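You operate a simulated robot arm through the tools that you are given. There is no shell and no other tool.

You run a simulated robot arm. Do the job below in one go: nothing can be reset, and whatever is moved stays where it is left.

TASK
Lead the tape through its guides to the red rest and zero the counter.
Fine: roller lever open for the lead, shut after. Where these are worked on the way, their far stop is far enough and under half their travel is too little: roller lever.
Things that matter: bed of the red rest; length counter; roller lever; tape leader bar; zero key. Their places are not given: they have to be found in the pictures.

It is judged by the outcome, as a careful person would: the job done as asked, and still so three seconds after it is handed in. It fails if anything else is knocked over, pushed out of place, dropped, spilled or broken.

THE ROBOT
A 7-joint arm with a two-finger parallel gripper, fixed in place. Base frame: the origin is on the floor under the middle of its stand, x ahead of it, y to its left, z up; the work surface is at about z = 88. Units: cm, rad, N and s.
It reaches about 147.9 cm from its shoulder. Its first joint turns from -2.897 to 2.897 rad. Payload 4.4 kg.
The tool frame sits at the grasp point between the pads (the TCP): z along the fingers, y along the line on which they close. The tips reach 2.3 cm beyond it. Largest opening 9.4 cm; finger width 3.8, thickness 1; the body of the gripper, 5.4 by 9.6 cm, starts 3.9 cm behind the TCP.
Orientation is that of the tool frame in the base frame, as a unit quaternion [x, y, z, w]. With the fingers straight down and closing along the base's y, the tool's x points along the base's -x, its y along +y and its z along -z.

THE INTERFACE
- The arm moves only by the tool jog_arm. Its argument "motion" is a list of rows, each a list of 2 entries, a list of its own where there are three numbers: the shift along the tool's x, y, z in cm, then the turn, a rotation vector about the tool's x, y, z in rad. In form: [[[x, y, z], [ax, ay, az]], ...]. A call has 1 to 20 rows; each row shifts and turns the commanded pose from where the row before left it, along the tool's axes as they then stand. "claw" is the finger opening in cm, from 0 to 9.4, set as the call begins (left out, the last holds). Rows are played at 5 a second. More than 5 cm and 0.15 rad between two rows, or a gripper value outside its range, and nothing of the call is played. Where a pose cannot be reached the arm comes as near as it can. A force on the tool above 40 N (or 10 N above the force at the start of the call, whichever is more), or a blocked arm, ends the call early, and 0.2 s more pass. Each finger travels about 7.2 cm/s and halts on what it meets, pressing with about 33 N; the grip force reading is that of the motor and also rises with nothing between the fingers. The clock runs only during rows and for 0.2 s after the last one: add rows that do not move to give the fingers time. It gives the time, the measured TCP pose, the force on the tool (base axes), the opening and the grip force at its end, in the units of the frame above (readings bear some noise), with the torque about the TCP (base axes, N m) and any sound that the robot's microphone picked up.
- Cameras (640 x 400 px; columns grow to the right, rows downward): "scene" is fixed at [23.36, -49.78, 151.8]; the picture's right is [0.85, -0.52, 0.00], its down [-0.26, -0.42, -0.87] and it looks along [0.45, 0.74, -0.50] (base axes); focal length 312 px, centre (320, 200). "wrist" rides on the gripper at [8.6, 1.6, -7.4] in the tool frame; the picture's right is [-0.18, 0.98, 0.00], its down [-0.58, -0.11, -0.81] and it looks along [-0.79, -0.15, 0.59] (tool axes); focal length 243 px, centre (320, 200).
- get_image(camera): a new picture of that camera. The clock stands still meanwhile.
- locate(camera, pixels): there is no depth. For up to 12 entries [column, row, z] of the newest picture of that camera ("zoom" is the newest enlarged one), the place [x, y] in the base frame at which the ray of that pixel passes the height z, good to about 0.2 cm, but the place of the scene camera against the robot may be out by one fixed shift of up to 1.8 cm in any direction. The clock stands still meanwhile.
- zoom(camera, box): a new picture of the part [left, top, right, bottom] of that camera's present view, enlarged. The clock stands still meanwhile.
- close_job(): hands the job in; it is judged then, once.

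Unless the task says otherwise, let go and move clear before handing in.

The tools are called after "Call:" by a JSON object that holds its "fn" and its "kwargs". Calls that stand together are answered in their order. jog_arm: Moves the arm, as the interface text tells. Its arguments: {"type":"object","properties":{"motion":{"type":"array"},"claw":{"type":"number"}},"required":["motion"]} The other tools are called the same way: get_image (camera) takes a picture; locate (camera, pixels) gives the place at which the rays of pixels pass given heights; zoom (camera, box) takes an enlarged picture of a part of a camera's view; close_job () hands the job in.

At the start:

```text
clock: 0.0
tcp_pos: [60.36, 15.54, 121.04]
tool_rot: [0.0, 1.0, 0.0, 0.0]
ft_force: [0.0, 1.1, -0.7]
moment: [0.02, -0.02, 0.01]
grip_width: 9.38
grip_force: 0.1
```

scene: 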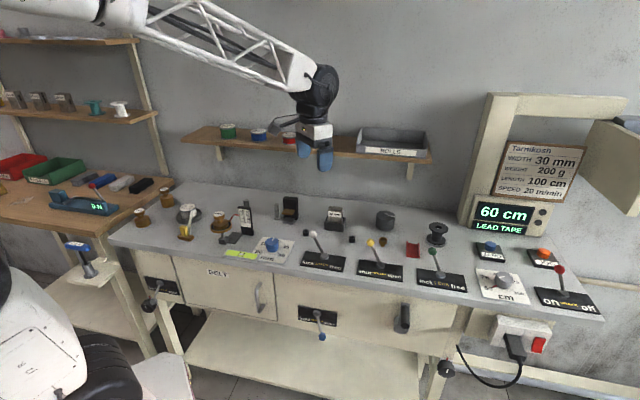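
wrist: 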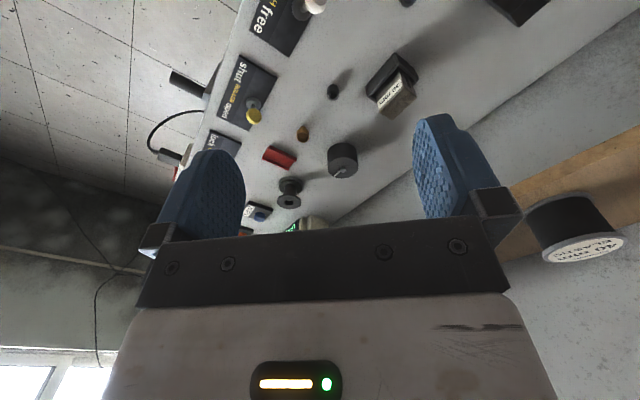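

The first scene picture shows a bench with several levers (near pixels 315,240; 373,248; 433,257; 562,275), a display reading "60 cm / LEAD TAPE" at (502,217), and a tape path from (190,215) to a red rest at about (413,248). I'll enlarge parts of the scene to identify things before moving.

Call:
{"fn": "zoom", "kwargs": {"camera": "scene", "box": [120, 180, 300, 292]}}

Call:
{"fn": "zoom", "kwargs": {"camera": "scene", "box": [270, 185, 450, 297]}}

Call:
{"fn": "zoom", "kwargs": {"camera": "scene", "box": [440, 190, 620, 302]}}

Call:
{"fn": "zoom", "kwargs": {"camera": "scene", "box": [440, 100, 640, 225]}}

```text
3.56 times, centred on (210, 236) of scene
```

zoom: 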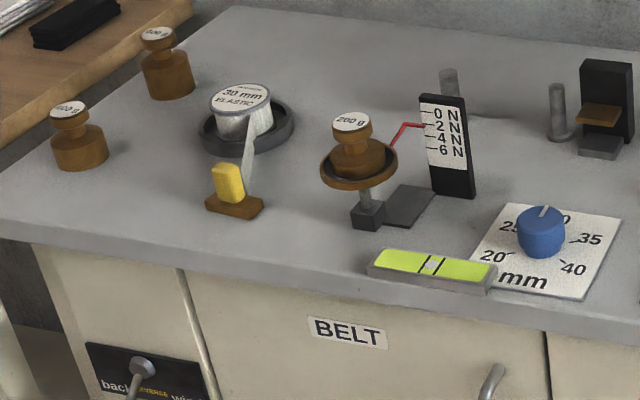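

```text
3.56 times, centred on (360, 241) of scene
```

zoom: 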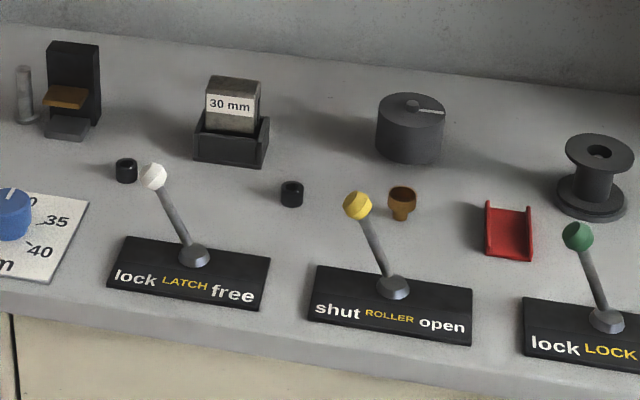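

```text
3.56 times, centred on (530, 246) of scene
```

zoom: 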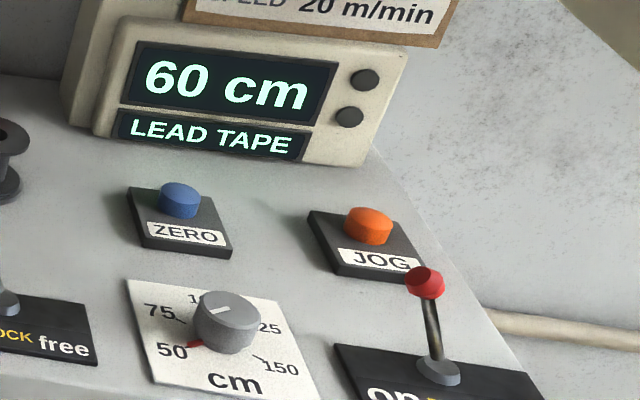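

```text
3.20 times, centred on (540, 162) of scene
```

zoom: 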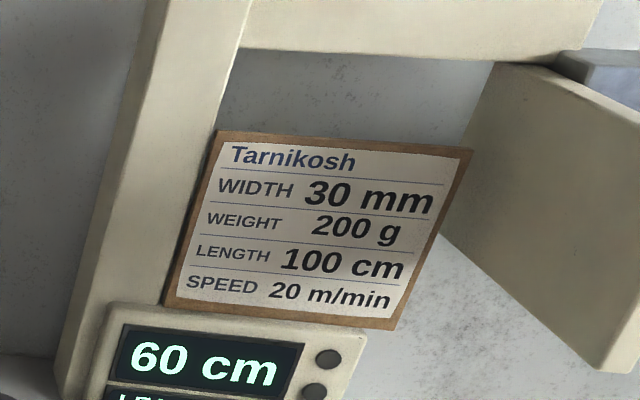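

The zooms show the leader bar (brown bar with yellow tab) at about scene (184,235), next to the reel "30 mm ELASTIC"; the roller lever (yellow knob at ~(370,243), plate "shut ROLLER open"); the red rest at (413,250); and the ZERO key at (490,247). I'll look closer at the guides between the leader bar and the rest.

Call:
{"fn": "zoom", "kwargs": {"camera": "scene", "box": [165, 190, 265, 252]}}

Call:
{"fn": "zoom", "kwargs": {"camera": "scene", "box": [260, 185, 360, 247]}}

Call:
{"fn": "zoom", "kwargs": {"camera": "scene", "box": [340, 205, 460, 280]}}

Call:
{"fn": "zoom", "kwargs": {"camera": "wrist", "box": [220, 0, 440, 240]}}

```text
6.40 times, centred on (215, 221) of scene
```

zoom: 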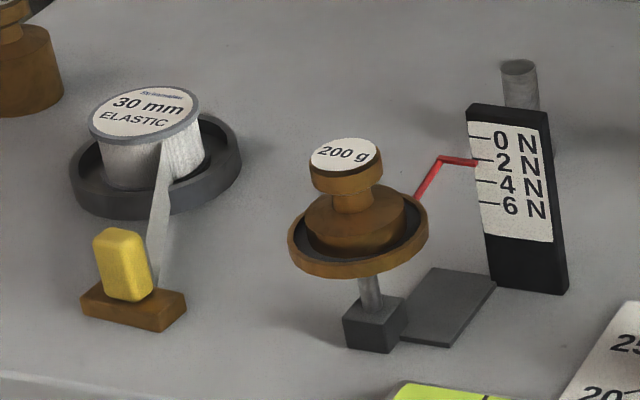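

```text
6.40 times, centred on (310, 216) of scene
```

zoom: 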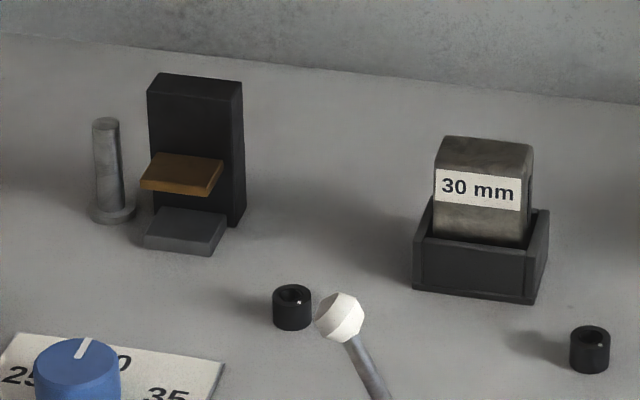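

```text
5.33 times, centred on (400, 242) of scene
```

zoom: 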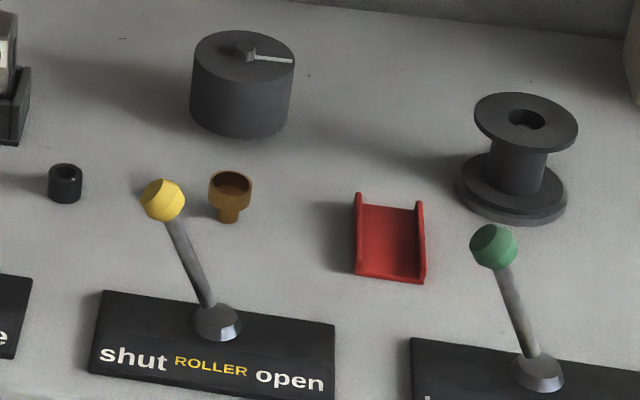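

```text
1.67 times, centred on (330, 120) of wrist
```

zoom: 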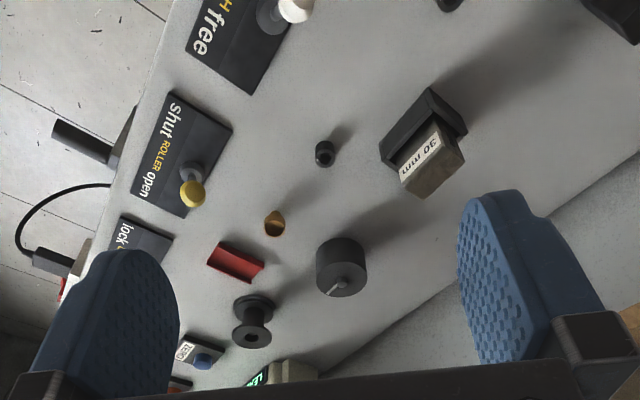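

The guide candidates are: grey post (250,205), grey post (277,208), brake block (290,208), small black posts (305,232) and (352,239), the drum (386,220), brown cup (383,240) and red rest (413,248). I'll get rough base-frame positions from the scene camera.

Call:
{"fn": "locate", "kwargs": {"camera": "scene", "pixels": [[186, 240, 88], [184, 228, 93], [190, 222, 88], [224, 242, 88], [250, 218, 88], [277, 219, 88], [292, 222, 88], [305, 236, 88], [352, 242, 88], [385, 229, 88], [383, 246, 88], [413, 256, 88]]}}

Call:
{"fn": "locate", "kwargs": {"camera": "scene", "pixels": [[380, 266, 88], [371, 243, 97], [490, 257, 88], [490, 246, 90], [436, 244, 88], [336, 228, 88], [433, 252, 97], [315, 234, 97], [501, 290, 88], [562, 270, 97], [240, 250, 88], [275, 256, 88]]}}

```text
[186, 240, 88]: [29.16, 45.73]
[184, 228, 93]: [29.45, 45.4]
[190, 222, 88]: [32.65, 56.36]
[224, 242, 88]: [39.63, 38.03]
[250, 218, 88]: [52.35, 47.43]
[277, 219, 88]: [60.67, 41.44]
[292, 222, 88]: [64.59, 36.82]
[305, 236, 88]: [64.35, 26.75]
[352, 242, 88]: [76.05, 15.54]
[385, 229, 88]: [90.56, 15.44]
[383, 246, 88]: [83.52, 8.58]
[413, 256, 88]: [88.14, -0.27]
```

```text
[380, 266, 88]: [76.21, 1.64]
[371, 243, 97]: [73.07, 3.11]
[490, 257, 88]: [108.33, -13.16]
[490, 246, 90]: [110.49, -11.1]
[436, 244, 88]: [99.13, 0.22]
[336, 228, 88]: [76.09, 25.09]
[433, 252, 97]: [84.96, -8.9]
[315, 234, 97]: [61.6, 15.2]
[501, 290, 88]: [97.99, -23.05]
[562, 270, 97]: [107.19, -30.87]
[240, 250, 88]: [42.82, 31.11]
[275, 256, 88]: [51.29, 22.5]
```

The positions suggest the bench runs diagonally, roughly from (29,46) to (108,-13). I'll raise the gripper and turn it so that the wrist camera looks across the bench, to see the tape path from above.

Call:
{"fn": "jog_arm", "kwargs": {"motion": [[[2, 0, -3.8], [0, 0, 0]], [[2, 0, -3.8], [0, 0, 0]], [[2, 0, -3.8], [0, 0, 0]], [[2, 0, -3.8], [0, 0, 0]], [[0, 0, 0], [0, 0, -0.14]], [[0, 0, 0], [0, 0, -0.14]], [[0, 0, 0], [0, 0, -0.14]], [[0, 0, 0], [0, 0, -0.14]], [[0, 0, 0], [0, 0, -0.14]], [[0, 0, 0], [0, 0, -0.14]], [[0, 0, 0], [0, 0, -0.14]], [[0, 0, 0], [0, 0, -0.14]], [[0, 0, 0], [0, 0.14, 0]], [[0, 0, 0], [0, 0.14, 0]], [[0, 0, 0], [0, 0.14, 0]], [[0, 0, 0], [0, 0, 0]]]}}

Call:
{"fn": "get_image", "kwargs": {"camera": "wrist"}}

Call:
{"fn": "get_image", "kwargs": {"camera": "scene"}}

```text
clock: 3.4
tcp_pos: [52.39, 15.64, 136.26]
tool_rot: [-0.519, 0.829, -0.111, -0.177]
ft_force: [-0.4, -0.2, 0.2]
moment: [-0.01, 0.01, 0.01]
grip_width: 9.37
grip_force: 0.1
```

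```text
taken
```

wrist: 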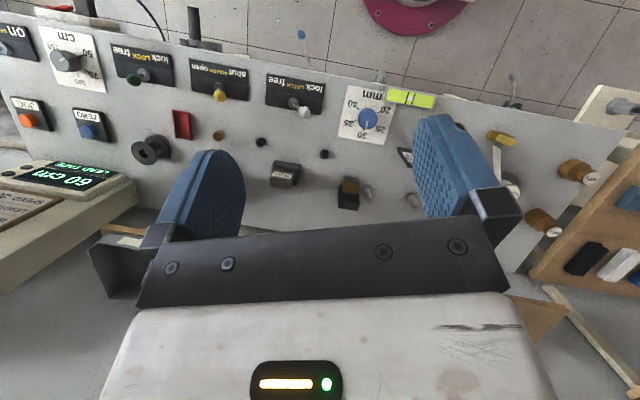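

```text
taken
```

scene: 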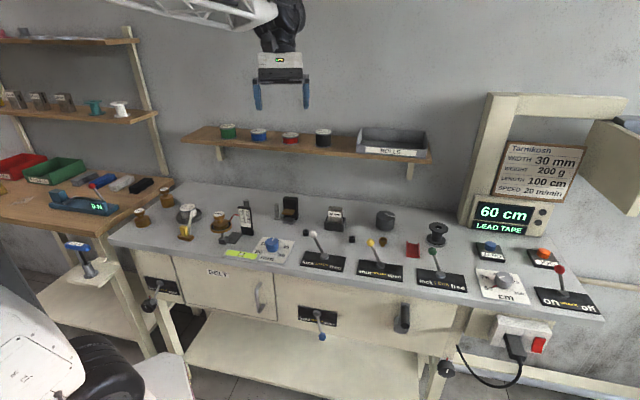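

The wrist picture now shows the bench upside down (front at the top), with the red rest at (182,124), roller lever plate at (218,80), black pins at (261,142) and (324,154), and the brake at (349,190). I'll enlarge those regions.

Call:
{"fn": "zoom", "kwargs": {"camera": "wrist", "box": [100, 50, 260, 150]}}

Call:
{"fn": "zoom", "kwargs": {"camera": "wrist", "box": [230, 110, 430, 220]}}

Call:
{"fn": "locate", "kwargs": {"camera": "wrist", "pixels": [[182, 124, 88], [219, 136, 91], [261, 142, 90], [324, 154, 90], [218, 96, 97], [85, 131, 90], [150, 150, 96], [302, 113, 97], [363, 195, 88]]}}

```text
4.00 times, centred on (180, 100) of wrist
```

zoom: 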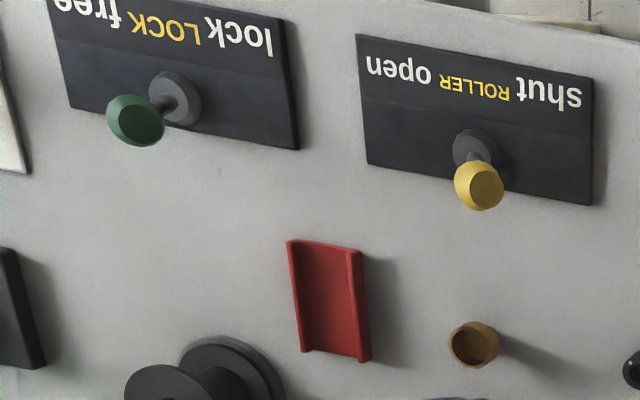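

```text
3.20 times, centred on (330, 165) of wrist
```

zoom: 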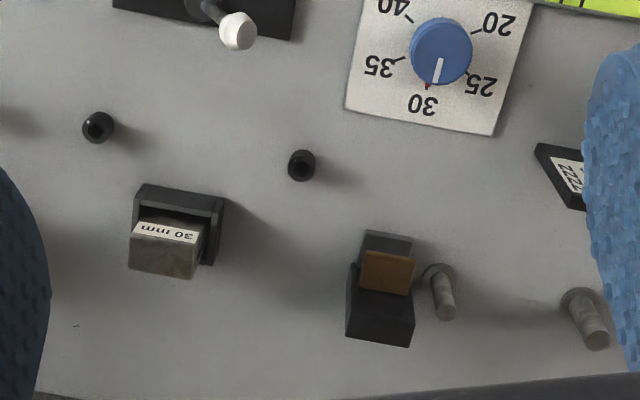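

```text
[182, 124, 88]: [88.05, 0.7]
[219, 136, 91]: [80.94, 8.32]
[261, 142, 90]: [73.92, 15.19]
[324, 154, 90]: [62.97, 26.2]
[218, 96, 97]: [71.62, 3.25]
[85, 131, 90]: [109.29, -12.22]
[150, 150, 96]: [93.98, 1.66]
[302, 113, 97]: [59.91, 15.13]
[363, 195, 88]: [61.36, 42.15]
```

Converting to the bench's own axes (about 45° turned), the pins (63,26) and (74,15), brown cup (81,8) and rest (88,1) lie on one straight line. I'll level the tool, set its yaw to exactly the bench direction, and come lower for an oblique close look at those parts.

Call:
{"fn": "jog_arm", "kwargs": {"motion": [[[0, 0, 0], [0, -0.14, 0]], [[0, 0, 0], [0, -0.14, 0]], [[0, 0, 0], [0, -0.14, 0]], [[0, 0, 0], [0, 0, 0.1117]], [[0, 0, 0], [0, 0, 0.1117]], [[0, 0, 0], [0, 0, 0.1117]], [[1, -0.83, 4], [0, 0, 0]], [[1, -0.83, 4], [0, 0, 0]], [[1, -0.83, 4], [0, 0, 0]], [[1, -0.83, 4], [0, 0, 0]], [[1, -0.83, 4], [0, 0, 0]], [[1, -0.83, 4], [0, 0, 0]], [[0, 0, 0], [0, 0, 0]]]}}

Call:
{"fn": "get_image", "kwargs": {"camera": "wrist"}}

Call:
{"fn": "get_image", "kwargs": {"camera": "scene"}}

```text
clock: 6.2
tcp_pos: [51.78, 7.94, 112.3]
tool_rot: [-0.382, 0.924, 0.001, 0.0]
ft_force: [-0.1, -0.2, 0.3]
moment: [0.0, -0.04, -0.03]
grip_width: 9.42
grip_force: 0.0
```

```text
taken
```

wrist: 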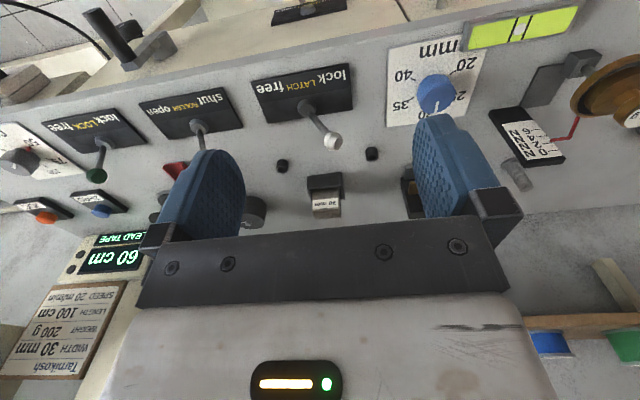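

```text
taken
```

scene: 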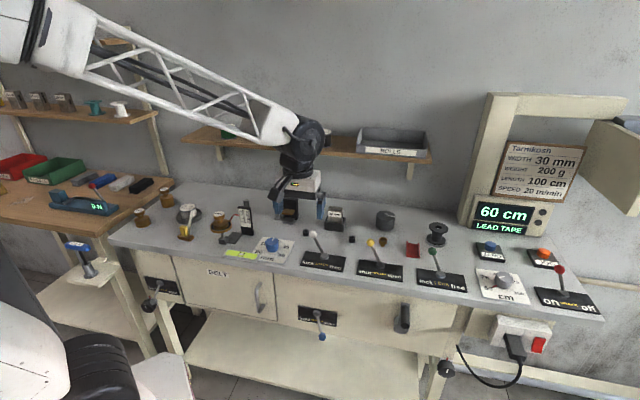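

The pins are at wrist (282,166) and (372,153), the die block at (326,195), and the brake at (410,188) half hidden behind the finger. I'll zoom on these and on the dancer side.

Call:
{"fn": "zoom", "kwargs": {"camera": "wrist", "box": [235, 120, 425, 235]}}

Call:
{"fn": "zoom", "kwargs": {"camera": "wrist", "box": [460, 30, 640, 200]}}

Call:
{"fn": "locate", "kwargs": {"camera": "wrist", "pixels": [[282, 162, 90], [372, 151, 90], [245, 78, 88], [355, 62, 88], [260, 122, 88], [355, 108, 88], [205, 130, 88], [300, 103, 88]]}}

```text
3.37 times, centred on (330, 178) of wrist
```

zoom: 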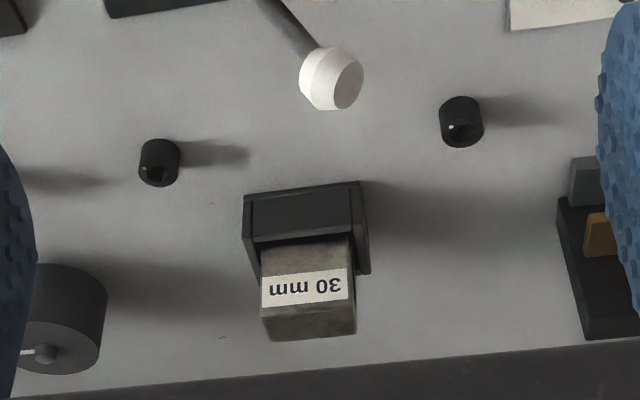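

```text
2.35 times, centred on (550, 115) of wrist
```

zoom: 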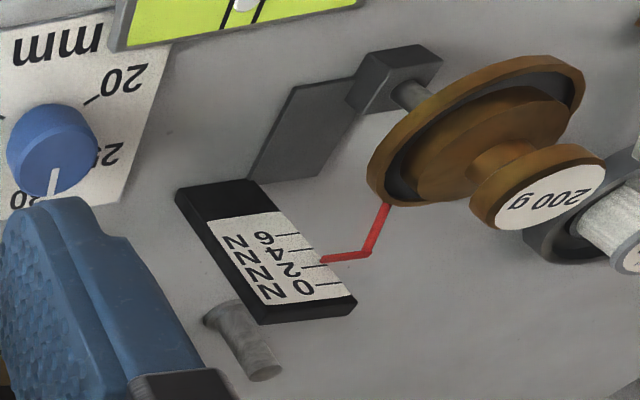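

```text
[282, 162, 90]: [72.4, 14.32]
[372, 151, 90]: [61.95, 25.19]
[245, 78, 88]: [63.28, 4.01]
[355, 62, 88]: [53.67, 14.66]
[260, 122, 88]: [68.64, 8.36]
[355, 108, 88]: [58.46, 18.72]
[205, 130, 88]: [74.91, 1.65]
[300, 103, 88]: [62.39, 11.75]
```

I can't yet tell from (326,195) and the brake at (410,188) which part is the roller, so I'll work the roller lever first and see what moves. I'll shift along the bench so that the roller lever is between the fingers in view.

Call:
{"fn": "jog_arm", "kwargs": {"motion": [[[0.5, -4.5, 0], [0, 0, 0]], [[0.5, -4.5, 0], [0, 0, 0]], [[0.5, -4.5, 0], [0, 0, 0]], [[0.5, -4.5, 0], [0, 0, 0]], [[0, 0, 0], [0, 0, 0]]]}}

Call:
{"fn": "get_image", "kwargs": {"camera": "wrist"}}

```text
clock: 7.4
tcp_pos: [63.12, -6.49, 112.31]
tool_rot: [-0.382, 0.924, 0.0, 0.0]
ft_force: [-0.6, 0.9, -0.3]
moment: [0.02, -0.02, 0.01]
grip_width: 9.43
grip_force: 0.0
```

```text
taken
```

wrist: 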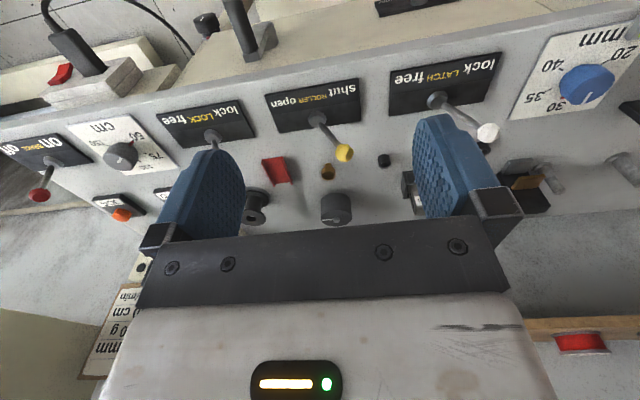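

Call:
{"fn": "zoom", "kwargs": {"camera": "wrist", "box": [240, 70, 400, 230]}}

Call:
{"fn": "locate", "kwargs": {"camera": "wrist", "pixels": [[317, 117, 89], [344, 152, 98], [344, 152, 96], [344, 152, 100], [275, 172, 88], [327, 179, 88], [385, 154, 88], [272, 128, 88], [352, 80, 88], [265, 95, 88], [362, 118, 88], [336, 190, 88]]}}

```text
2.50 times, centred on (320, 150) of wrist
```

zoom: 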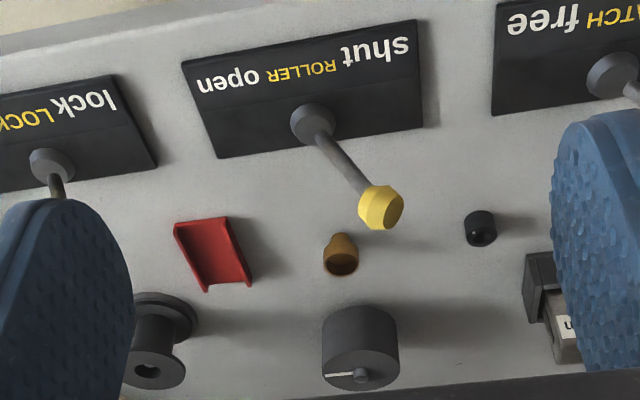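

```text
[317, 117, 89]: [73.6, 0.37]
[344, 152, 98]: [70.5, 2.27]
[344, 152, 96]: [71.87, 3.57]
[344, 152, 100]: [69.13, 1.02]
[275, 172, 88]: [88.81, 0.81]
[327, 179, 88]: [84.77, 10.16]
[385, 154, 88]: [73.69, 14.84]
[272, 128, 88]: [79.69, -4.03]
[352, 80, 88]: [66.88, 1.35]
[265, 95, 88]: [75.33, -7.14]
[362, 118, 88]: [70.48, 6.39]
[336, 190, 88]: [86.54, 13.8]
```

The yellow roller knob (wrist 344,152) triangulates to about (71.6, 3.2, 96.5), with its pivot (317,117) at about (73.6, 0.4): it leans about 3.5 cm to the "shut" side. I'll close the fingers, go behind it on the shut side and check before pushing.

Call:
{"fn": "jog_arm", "kwargs": {"motion": [[[-4.3, 1.37, 0], [0, 0, 0]], [[-4.3, 1.37, 0], [0, 0, 0]], [[-4.3, 1.37, 0], [0, 0, 0]], [[0, 0, 0], [0, 0, 0]], [[0, 0, 4], [0, 0, 0]], [[0, 0, 4], [0, 0, 0]], [[0, 0, 0], [0, 0, 0]]], "claw": 0}}

Call:
{"fn": "get_image", "kwargs": {"camera": "wrist"}}

Call:
{"fn": "zoom", "kwargs": {"camera": "scene", "box": [280, 160, 480, 285]}}

```text
clock: 9.0
tcp_pos: [69.12, 5.82, 104.31]
tool_rot: [-0.382, 0.924, 0.0, 0.001]
ft_force: [0.7, 0.8, -0.3]
moment: [0.03, 0.01, 0.02]
grip_width: 0.0
grip_force: 33.4
```

```text
taken
```

wrist: 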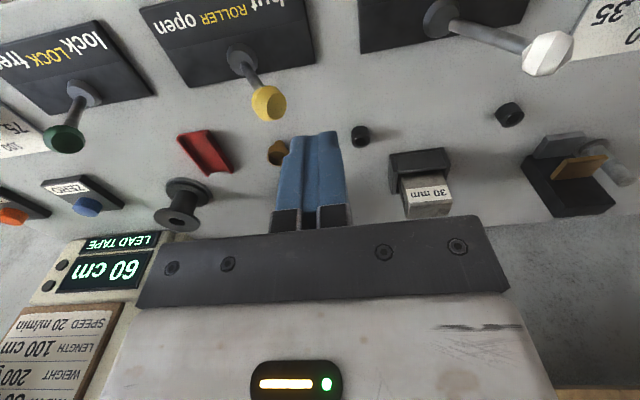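

```text
3.20 times, centred on (380, 222) of scene
```

zoom: 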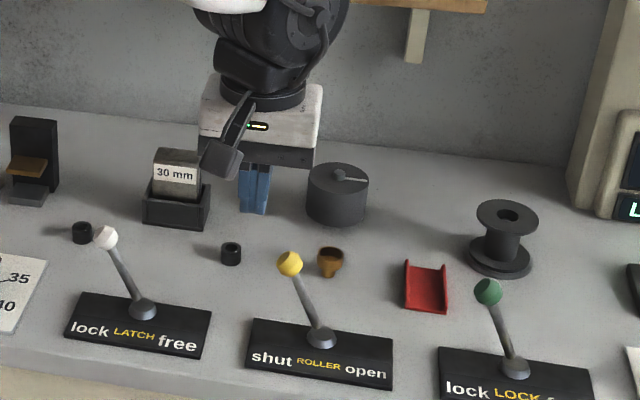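

The knob is now at wrist (268,103), the fingers at (315,170). I'll re-measure the knob with this third view before descending.

Call:
{"fn": "locate", "kwargs": {"camera": "wrist", "pixels": [[268, 103, 96], [268, 103, 97], [268, 103, 98], [241, 60, 89], [361, 132, 89], [508, 112, 89], [277, 152, 90], [548, 52, 97], [64, 139, 97]]}}

```text
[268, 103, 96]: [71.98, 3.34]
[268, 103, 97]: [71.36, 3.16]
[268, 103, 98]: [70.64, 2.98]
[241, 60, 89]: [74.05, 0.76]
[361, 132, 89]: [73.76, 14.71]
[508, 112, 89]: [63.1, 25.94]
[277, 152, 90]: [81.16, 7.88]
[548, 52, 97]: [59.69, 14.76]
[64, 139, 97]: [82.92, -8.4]
```

The knob is confirmed at about (71.6, 3.25, 96.6), 3.6 cm ahead of the closed fingers along the bench. I'll descend to knob height and push it toward "open".

Call:
{"fn": "jog_arm", "kwargs": {"motion": [[[0, 0, 3.65], [0, 0, 0]], [[0, 0, 3.65], [0, 0, 0]], [[0, 0, 0], [0, 0, 0]], [[0, -1, 0], [0, 0, 0]], [[0, -1, 0], [0, 0, 0]], [[0, -1, 0], [0, 0, 0]], [[0, -1, 0], [0, 0, 0]], [[0, -1, 0], [0, 0, 0]], [[0, -1, 0], [0, 0, 0]]]}}

Call:
{"fn": "zoom", "kwargs": {"camera": "scene", "box": [280, 160, 480, 285]}}

```text
clock: 11.0
tcp_pos: [73.59, 1.44, 97.0]
tool_rot: [-0.383, 0.924, 0.001, 0.0]
ft_force: [0.3, 0.8, -0.5]
moment: [0.01, 0.01, 0.0]
grip_width: 0.0
grip_force: 33.1
```

```text
3.20 times, centred on (380, 222) of scene
```

zoom: 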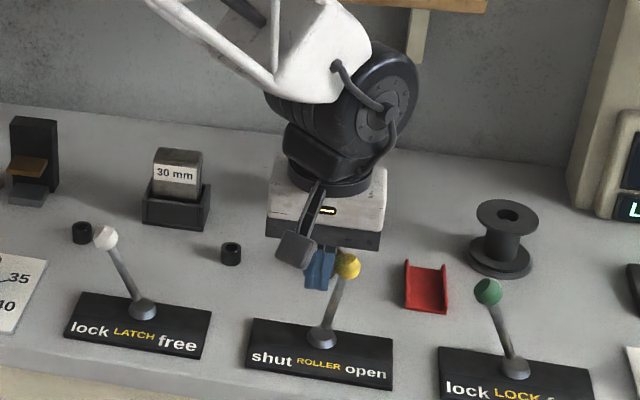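

The lever has moved past upright toward "open" (knob now at zoom (347,265)) with almost no force. I'll keep pushing until the stop.

Call:
{"fn": "jog_arm", "kwargs": {"motion": [[[0, -0.6, 0], [0, 0, 0]], [[0, -0.6, 0], [0, 0, 0]], [[0, -0.5, 0], [0, 0, 0]], [[0, -0.5, 0], [0, 0, 0]], [[0, 0, 0], [0, 0, 0]]]}}

Call:
{"fn": "zoom", "kwargs": {"camera": "scene", "box": [280, 160, 480, 285]}}

```text
clock: 12.2
tcp_pos: [75.14, -0.13, 97.0]
tool_rot: [-0.383, 0.924, 0.0, 0.0]
ft_force: [-0.2, -1.9, 0.6]
moment: [-0.04, -0.01, 0.01]
grip_width: 0.0
grip_force: 32.9
```

```text
3.20 times, centred on (380, 222) of scene
```

zoom: 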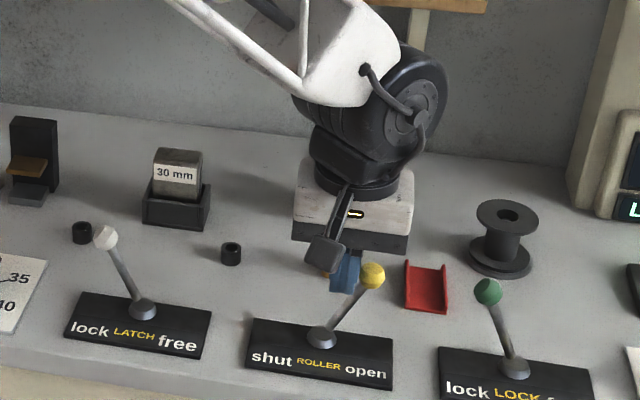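

The lever leans well to "open" with no stop force yet. I'll push a little further in small steps until resistance shows.

Call:
{"fn": "jog_arm", "kwargs": {"motion": [[[0, -0.3, 0], [0, 0, 0]], [[0, -0.3, 0], [0, 0, 0]], [[0, -0.3, 0], [0, 0, 0]], [[0, 0, 0], [0, 0, 0]]]}}

Call:
{"fn": "zoom", "kwargs": {"camera": "scene", "box": [280, 160, 480, 285]}}

```text
clock: 12.7
tcp_pos: [75.13, -0.23, 96.99]
tool_rot: [-0.383, 0.924, 0.001, -0.002]
ft_force: [-22.2, 19.5, 11.3]
moment: [-0.09, -0.07, -0.04]
grip_width: 0.0
grip_force: 33.7
stopped in row 2: the force on the tool passed its limit at 47 N (the readings are from after the stop); the commanded pose is now the measured one
```

```text
3.20 times, centred on (380, 222) of scene
```

zoom: 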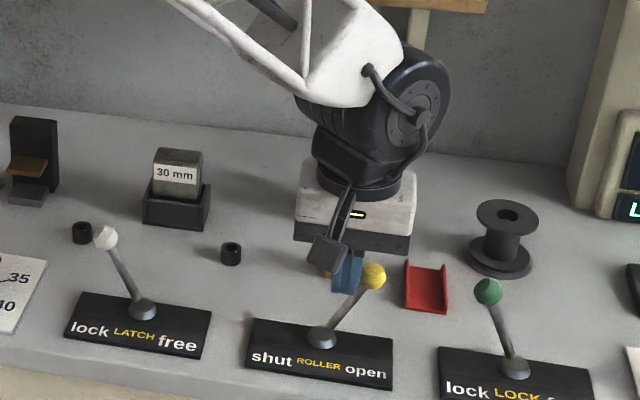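

The force jumped to about 30 N, so the lever is at its open stop. I'll back off, lift straight up and look at what changed on the bench.

Call:
{"fn": "jog_arm", "kwargs": {"motion": [[[0, 1, 0], [0, 0, 0]], [[0, 1, 0], [0, 0, 0]], [[0, 0, -4.5], [0, 0, 0]], [[0, 0, -4.5], [0, 0, 0]], [[2.5, 2, -4.5], [0, 0, 0]], [[3.5, 2, -4.5], [0, 0, 0]], [[4, 2, -3], [0, 0, 0]], [[4, 2, 0], [0, 0, 0]], [[0, 0, 0], [0, 0, 0]]], "claw": 9}}

Call:
{"fn": "get_image", "kwargs": {"camera": "wrist"}}

Call:
{"fn": "get_image", "kwargs": {"camera": "scene"}}

Call:
{"fn": "zoom", "kwargs": {"camera": "scene", "box": [260, 180, 460, 305]}}

```text
refused: row 5 steps farther than a row can; nothing moved
```

```text
taken
```

wrist: 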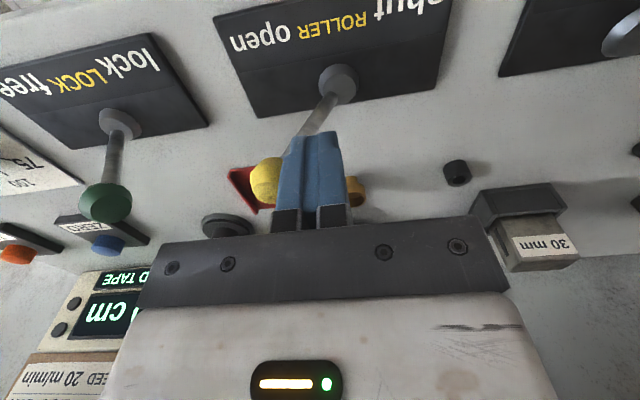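

```text
taken
```

scene: 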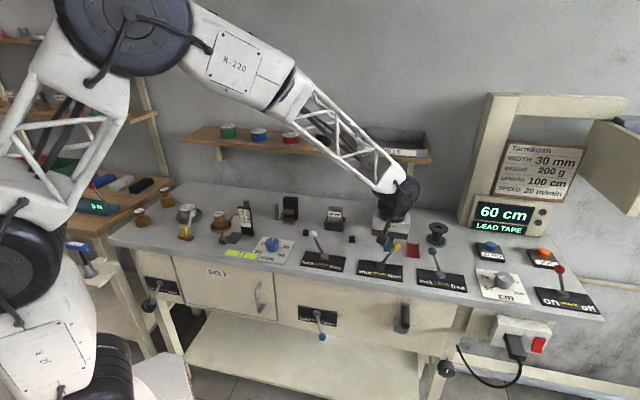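

```text
3.20 times, centred on (360, 242) of scene
```

zoom: 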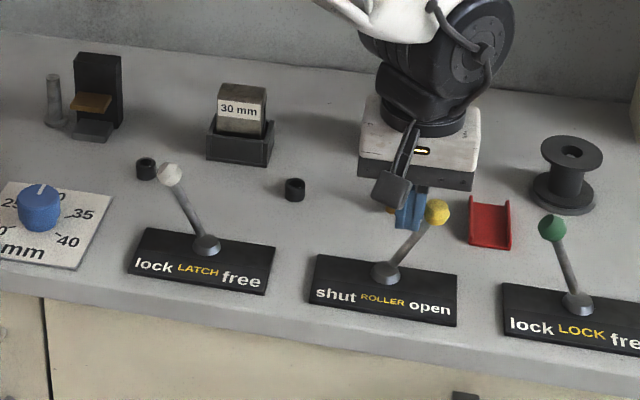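

The call was refused because a diagonal row was over 5 cm; nothing moved. I'll repeat with shorter rows and keep the fingers closed until clear.

Call:
{"fn": "jog_arm", "kwargs": {"motion": [[[0, 1, 0], [0, 0, 0]], [[0, 1, 0], [0, 0, 0]], [[0, 0, -4.5], [0, 0, 0]], [[0, 0, -4.5], [0, 0, 0]], [[2, 1.5, -4], [0, 0, 0]], [[2, 1.5, -4], [0, 0, 0]], [[2, 1.5, -2], [0, 0, 0]], [[4, 2, 0], [0, 0, 0]], [[4, 2, 0], [0, 0, 0]], [[0, 0, 0], [0, 0, 0]]]}}

Call:
{"fn": "get_image", "kwargs": {"camera": "wrist"}}

Call:
{"fn": "get_image", "kwargs": {"camera": "scene"}}

Call:
{"fn": "zoom", "kwargs": {"camera": "scene", "box": [340, 180, 540, 305]}}

Call:
{"fn": "zoom", "kwargs": {"camera": "scene", "box": [240, 175, 400, 275]}}

```text
clock: 14.9
tcp_pos: [57.7, -2.76, 115.97]
tool_rot: [-0.383, 0.924, 0.0, -0.001]
ft_force: [0.4, -0.3, 0.6]
moment: [-0.01, 0.05, 0.0]
grip_width: 0.0
grip_force: 32.7
```

```text
taken
```

wrist: 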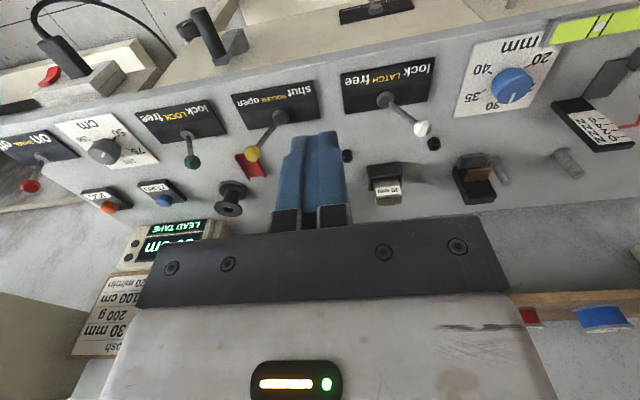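

```text
taken
```

scene: 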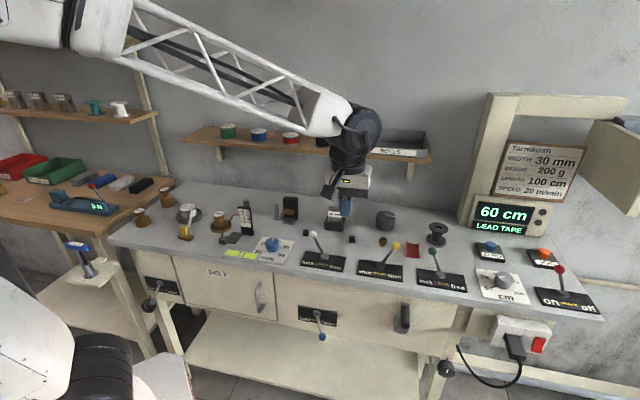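

```text
3.20 times, centred on (440, 242) of scene
```

zoom: 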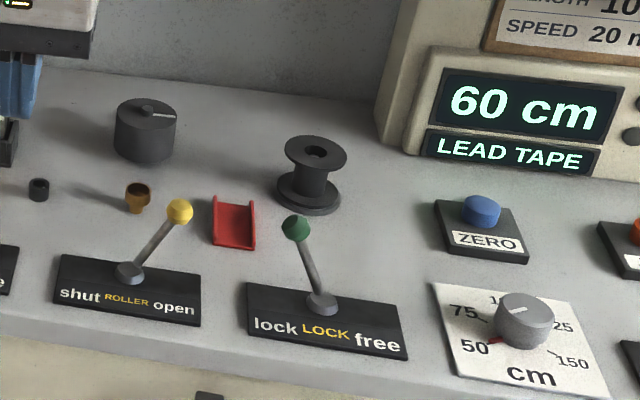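

```text
4.00 times, centred on (320, 225) of scene
```

zoom: 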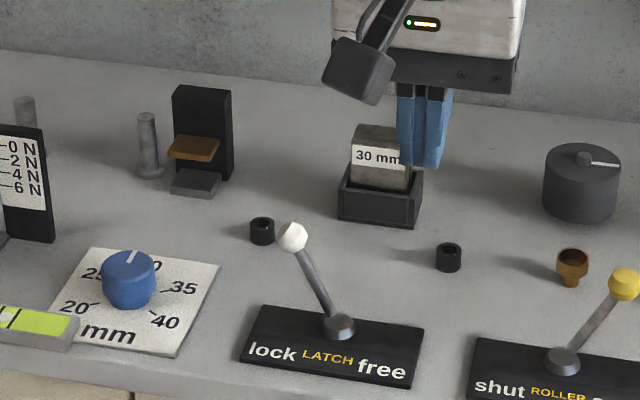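

The lever shows open at (397,246). I'll compare the brake block and the cup/drum at the same enlargement as before to see what the lever moved.

Call:
{"fn": "zoom", "kwargs": {"camera": "scene", "box": [260, 185, 360, 247]}}

Call:
{"fn": "zoom", "kwargs": {"camera": "scene", "box": [340, 205, 460, 280]}}

Call:
{"fn": "zoom", "kwargs": {"camera": "scene", "box": [165, 190, 265, 252]}}

```text
6.40 times, centred on (310, 216) of scene
```

zoom: 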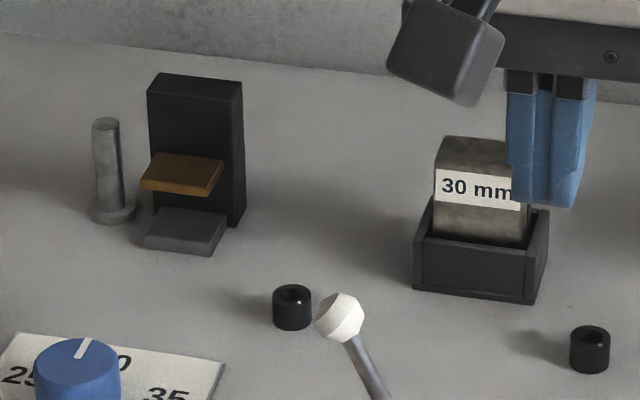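

```text
5.33 times, centred on (400, 242) of scene
```

zoom: 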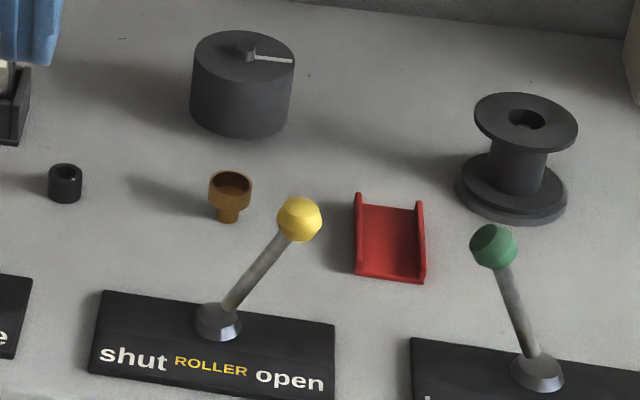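

```text
6.40 times, centred on (215, 221) of scene
```

zoom: 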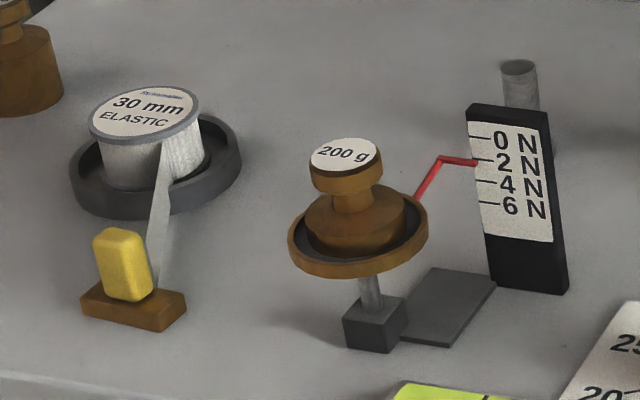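

Nothing on the bench visibly moved with the lever, so I need to identify the guides by their form. I'll bring the wrist camera in close in front of the brake block and grey posts (scene 277–290, 208).

Call:
{"fn": "jog_arm", "kwargs": {"motion": [[[-2.86, 3.54, 0], [0, 0, 0]], [[-2.86, 3.54, 0], [0, 0, 0]], [[-2.86, 3.54, 0], [0, 0, 0]], [[-2.86, 3.54, 0], [0, 0, 0]], [[-2.86, 3.54, 0], [0, 0, 0]], [[-2.86, 3.54, 0], [0, 0, 0]], [[-2.86, 3.54, 0], [0, 0, 0]], [[0, 0, 4.3], [0, 0, 0]], [[0, 0, 4.3], [0, 0, 0]], [[0, 0, 3], [0, 0, 0]], [[0, 0, 0], [0, 0, 0]]], "claw": 9.4}}

Call:
{"fn": "get_image", "kwargs": {"camera": "wrist"}}

Call:
{"fn": "get_image", "kwargs": {"camera": "scene"}}

```text
clock: 17.3
tcp_pos: [54.47, 28.86, 104.27]
tool_rot: [-0.382, 0.924, 0.001, -0.002]
ft_force: [0.2, -0.9, -0.6]
moment: [-0.03, 0.02, 0.0]
grip_width: 9.41
grip_force: 0.1
```

```text
taken
```

wrist: 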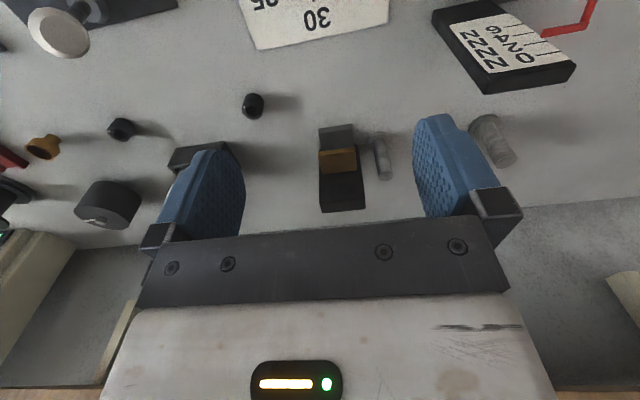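

```text
taken
```

scene: 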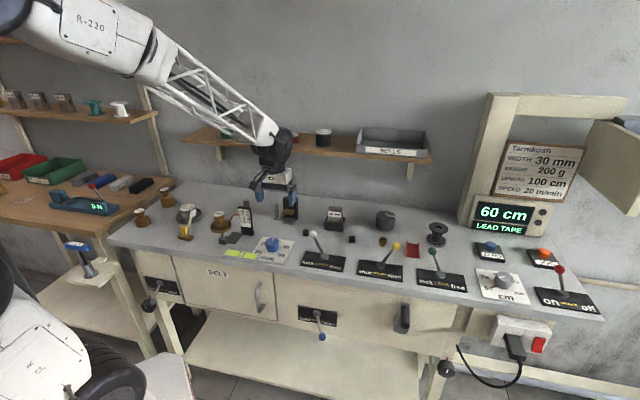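

Call:
{"fn": "zoom", "kwargs": {"camera": "wrist", "box": [230, 80, 420, 220]}}

Call:
{"fn": "zoom", "kwargs": {"camera": "wrist", "box": [0, 100, 160, 200]}}

Call:
{"fn": "locate", "kwargs": {"camera": "wrist", "pixels": [[252, 97, 88], [117, 125, 88], [377, 142, 88], [483, 122, 88], [337, 125, 89], [50, 140, 88], [110, 190, 88], [340, 150, 93], [325, 212, 95]]}}

```text
2.86 times, centred on (325, 150) of wrist
```

zoom: 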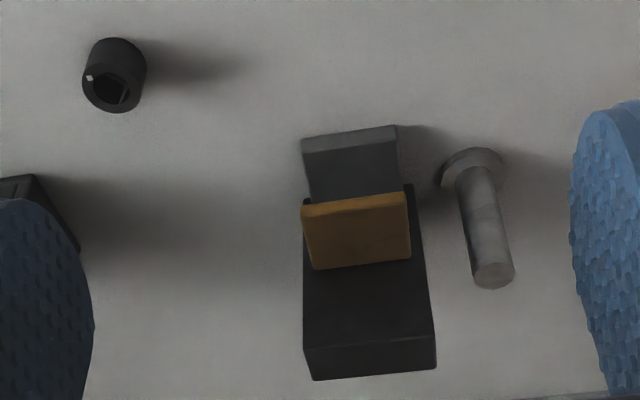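

```text
4.00 times, centred on (80, 150) of wrist
```

zoom: 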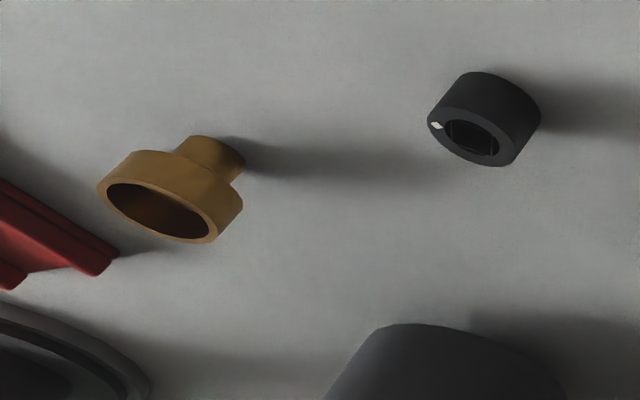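

```text
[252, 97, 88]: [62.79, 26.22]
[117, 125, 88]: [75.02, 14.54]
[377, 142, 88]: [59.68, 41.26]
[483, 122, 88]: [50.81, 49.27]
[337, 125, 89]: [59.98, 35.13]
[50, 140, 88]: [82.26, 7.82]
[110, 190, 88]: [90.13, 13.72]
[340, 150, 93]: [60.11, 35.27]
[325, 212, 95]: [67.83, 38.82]
```

The close view shows: brake block with a front-open slot between grey base and brass tongue (wrist 337,150), a flanged grey post (380,160), another post (495,140), two hollow black tubes (252,105),(120,128) and a brass cup (45,147). Next I'll look closely at the leader bar and tape.

Call:
{"fn": "jog_arm", "kwargs": {"motion": [[[0, 0, -5], [0, 0, 0]], [[0, 0, -5], [0, 0, 0]], [[1.7, 4, 0], [0, 0, 0]], [[1.7, 4, 0], [0, 0, 0]], [[1.7, 4, 0], [0, 0, 0]], [[1.7, 4, 0], [0, 0, 0]], [[1.7, 4, 0], [0, 0, 0]], [[1.7, 4, 0], [0, 0, 0]], [[1.7, 4, 0], [0, 0, 0]], [[0, 0, 0], [0, 0, 0]]]}}

Call:
{"fn": "get_image", "kwargs": {"camera": "wrist"}}

Call:
{"fn": "get_image", "kwargs": {"camera": "scene"}}

```text
clock: 19.5
tcp_pos: [26.26, 40.24, 114.38]
tool_rot: [-0.383, 0.924, 0.0, -0.002]
ft_force: [-0.2, -0.5, 0.4]
moment: [0.01, 0.01, -0.01]
grip_width: 9.42
grip_force: 0.1
```

```text
taken
```

wrist: 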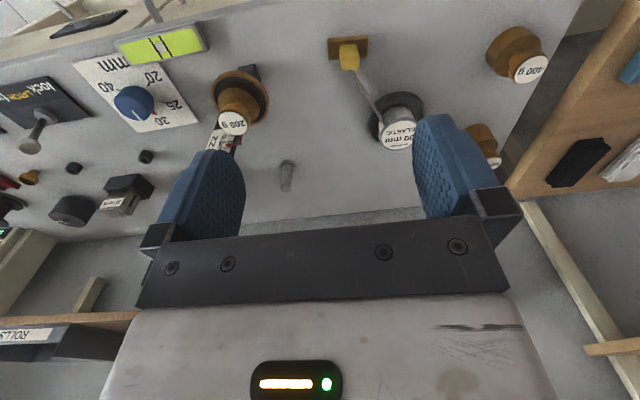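

```text
taken
```

scene: 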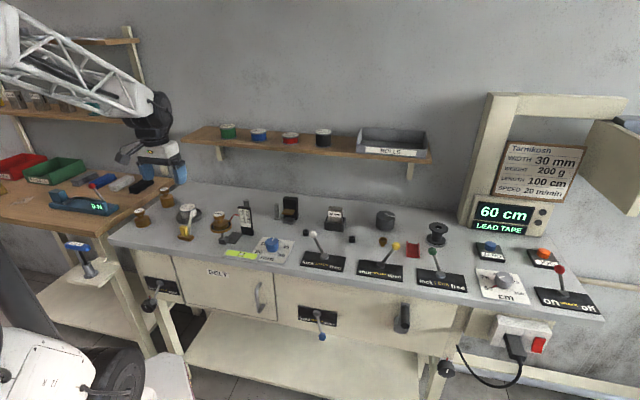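

Call:
{"fn": "zoom", "kwargs": {"camera": "wrist", "box": [290, 20, 450, 120]}}

Call:
{"fn": "zoom", "kwargs": {"camera": "wrist", "box": [180, 40, 340, 200]}}

Call:
{"fn": "locate", "kwargs": {"camera": "wrist", "pixels": [[329, 43, 89], [367, 38, 89], [348, 47, 89], [349, 57, 93], [395, 115, 88], [398, 140, 94], [287, 165, 88], [250, 80, 88], [365, 55, 88], [330, 60, 88], [230, 140, 95]]}}

```text
4.00 times, centred on (370, 70) of wrist
```

zoom: 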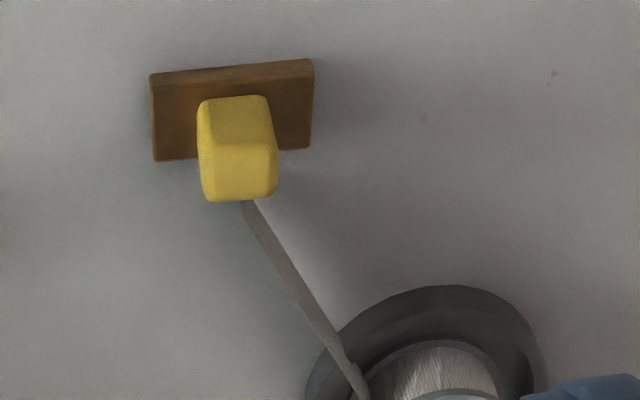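

```text
2.50 times, centred on (260, 120) of wrist
```

zoom: 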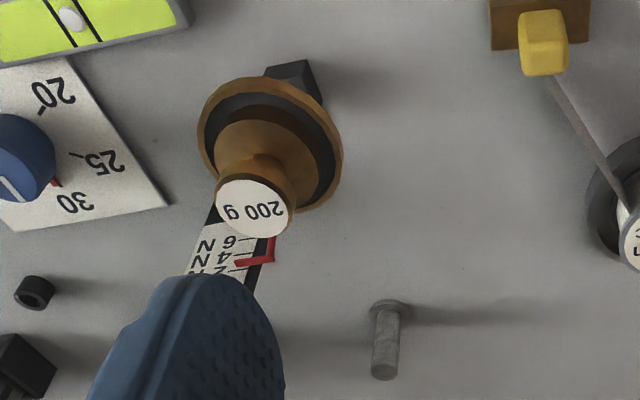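

```text
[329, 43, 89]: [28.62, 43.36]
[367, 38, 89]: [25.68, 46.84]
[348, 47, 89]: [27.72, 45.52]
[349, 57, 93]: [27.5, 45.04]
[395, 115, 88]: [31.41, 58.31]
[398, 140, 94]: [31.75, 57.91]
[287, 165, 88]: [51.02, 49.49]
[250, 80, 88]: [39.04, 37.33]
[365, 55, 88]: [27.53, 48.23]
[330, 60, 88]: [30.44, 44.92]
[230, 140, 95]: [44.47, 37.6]
```

The leader bar is about 4.5 cm long along the bench and 2.5 cm deep, centred near (28,45.5), with a yellow handle on top and the tape running from behind it to the reel at (31.6,58). I'll measure heights of the brake slot, posts and rest from the scene picture.

Call:
{"fn": "locate", "kwargs": {"camera": "scene", "pixels": [[296.3, 220.4, 88], [296.3, 199.1, 95], [296.3, 199.1, 97], [296.3, 199.1, 99], [282, 214, 91], [282, 214, 93], [282.7, 222.5, 89], [294, 214.8, 91], [294, 214.8, 93], [295.3, 220, 89]]}}

Call:
{"fn": "zoom", "kwargs": {"camera": "scene", "box": [260, 190, 310, 230]}}

Call:
{"fn": "zoom", "kwargs": {"camera": "scene", "box": [390, 230, 430, 265]}}

Call:
{"fn": "zoom", "kwargs": {"camera": "scene", "box": [165, 195, 215, 245]}}

```text
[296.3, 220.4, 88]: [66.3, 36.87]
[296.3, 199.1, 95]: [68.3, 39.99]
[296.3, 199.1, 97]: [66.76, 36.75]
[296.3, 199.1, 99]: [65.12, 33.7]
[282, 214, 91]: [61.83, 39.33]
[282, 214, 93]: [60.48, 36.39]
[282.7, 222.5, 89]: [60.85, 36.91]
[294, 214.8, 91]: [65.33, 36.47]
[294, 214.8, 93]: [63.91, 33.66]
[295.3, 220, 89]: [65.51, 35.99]
```

```text
10.00 times, centred on (285, 210) of scene
```

zoom: 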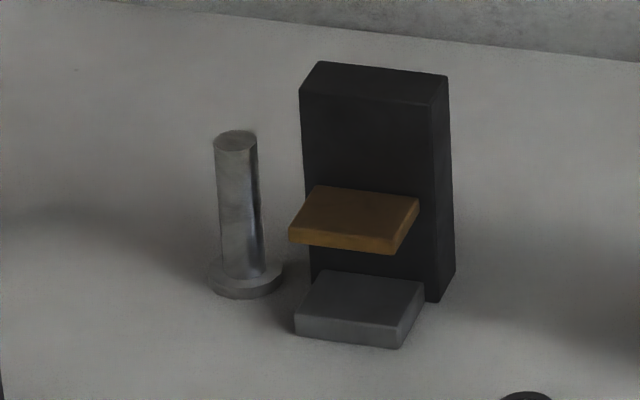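

```text
11.43 times, centred on (410, 248) of scene
```

zoom: 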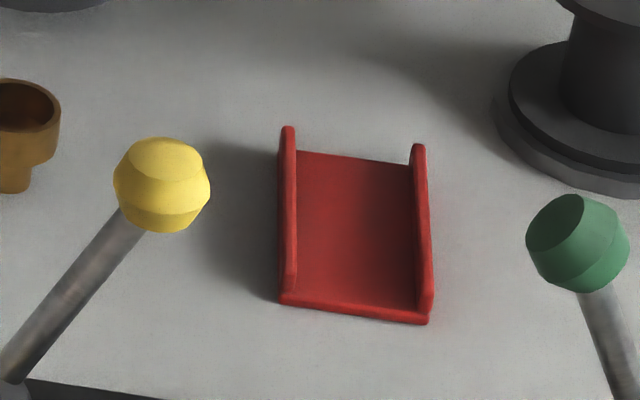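

```text
8.00 times, centred on (190, 220) of scene
```

zoom: 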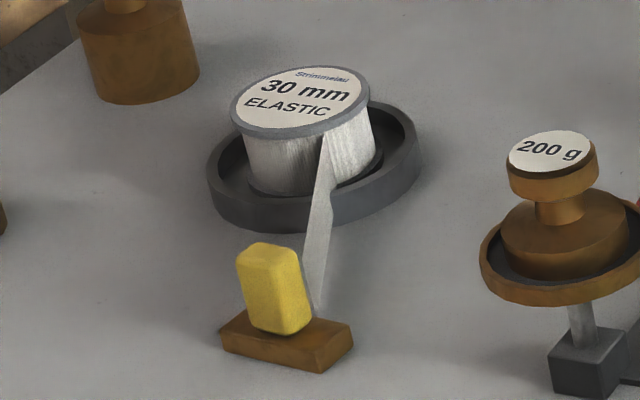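

The slot block turns out to be the width guide: grey base at z≈89 and brass plate about 3 cm above, open at the front, so the tape runs on edge through it, with the two grey posts ahead of it on the same line. I'll measure the rear edge of the bench and the rest's walls before picking up the leader.

Call:
{"fn": "locate", "kwargs": {"camera": "scene", "pixels": [[270, 192, 88], [360, 204, 88], [220, 187, 88], [407, 256.5, 88], [419.5, 258, 88], [407.3, 241.8, 90], [418.8, 243.3, 90], [407.3, 255.5, 90], [419.8, 257, 90], [310, 152, 118], [310, 152, 124]]}}

Call:
{"fn": "locate", "kwargs": {"camera": "wrist", "pixels": [[250, 230, 88], [350, 213, 88], [400, 205, 88]]}}

Call:
{"fn": "zoom", "kwargs": {"camera": "wrist", "box": [230, 120, 420, 240]}}

```text
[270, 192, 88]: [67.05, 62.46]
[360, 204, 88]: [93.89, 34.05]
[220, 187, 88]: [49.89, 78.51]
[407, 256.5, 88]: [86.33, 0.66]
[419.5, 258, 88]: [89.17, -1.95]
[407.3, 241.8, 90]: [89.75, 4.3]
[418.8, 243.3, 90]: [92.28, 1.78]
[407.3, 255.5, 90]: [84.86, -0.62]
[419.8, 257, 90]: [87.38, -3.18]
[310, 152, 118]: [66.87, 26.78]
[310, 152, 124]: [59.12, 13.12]
```

```text
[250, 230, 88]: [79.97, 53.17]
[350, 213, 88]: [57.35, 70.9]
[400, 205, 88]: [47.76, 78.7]
```

```text
3.33 times, centred on (325, 180) of wrist
```

zoom: 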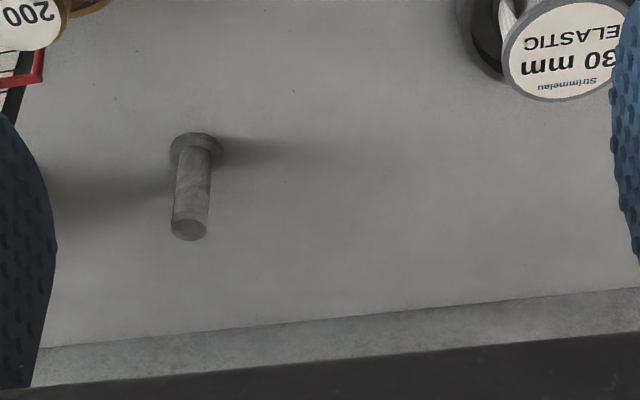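

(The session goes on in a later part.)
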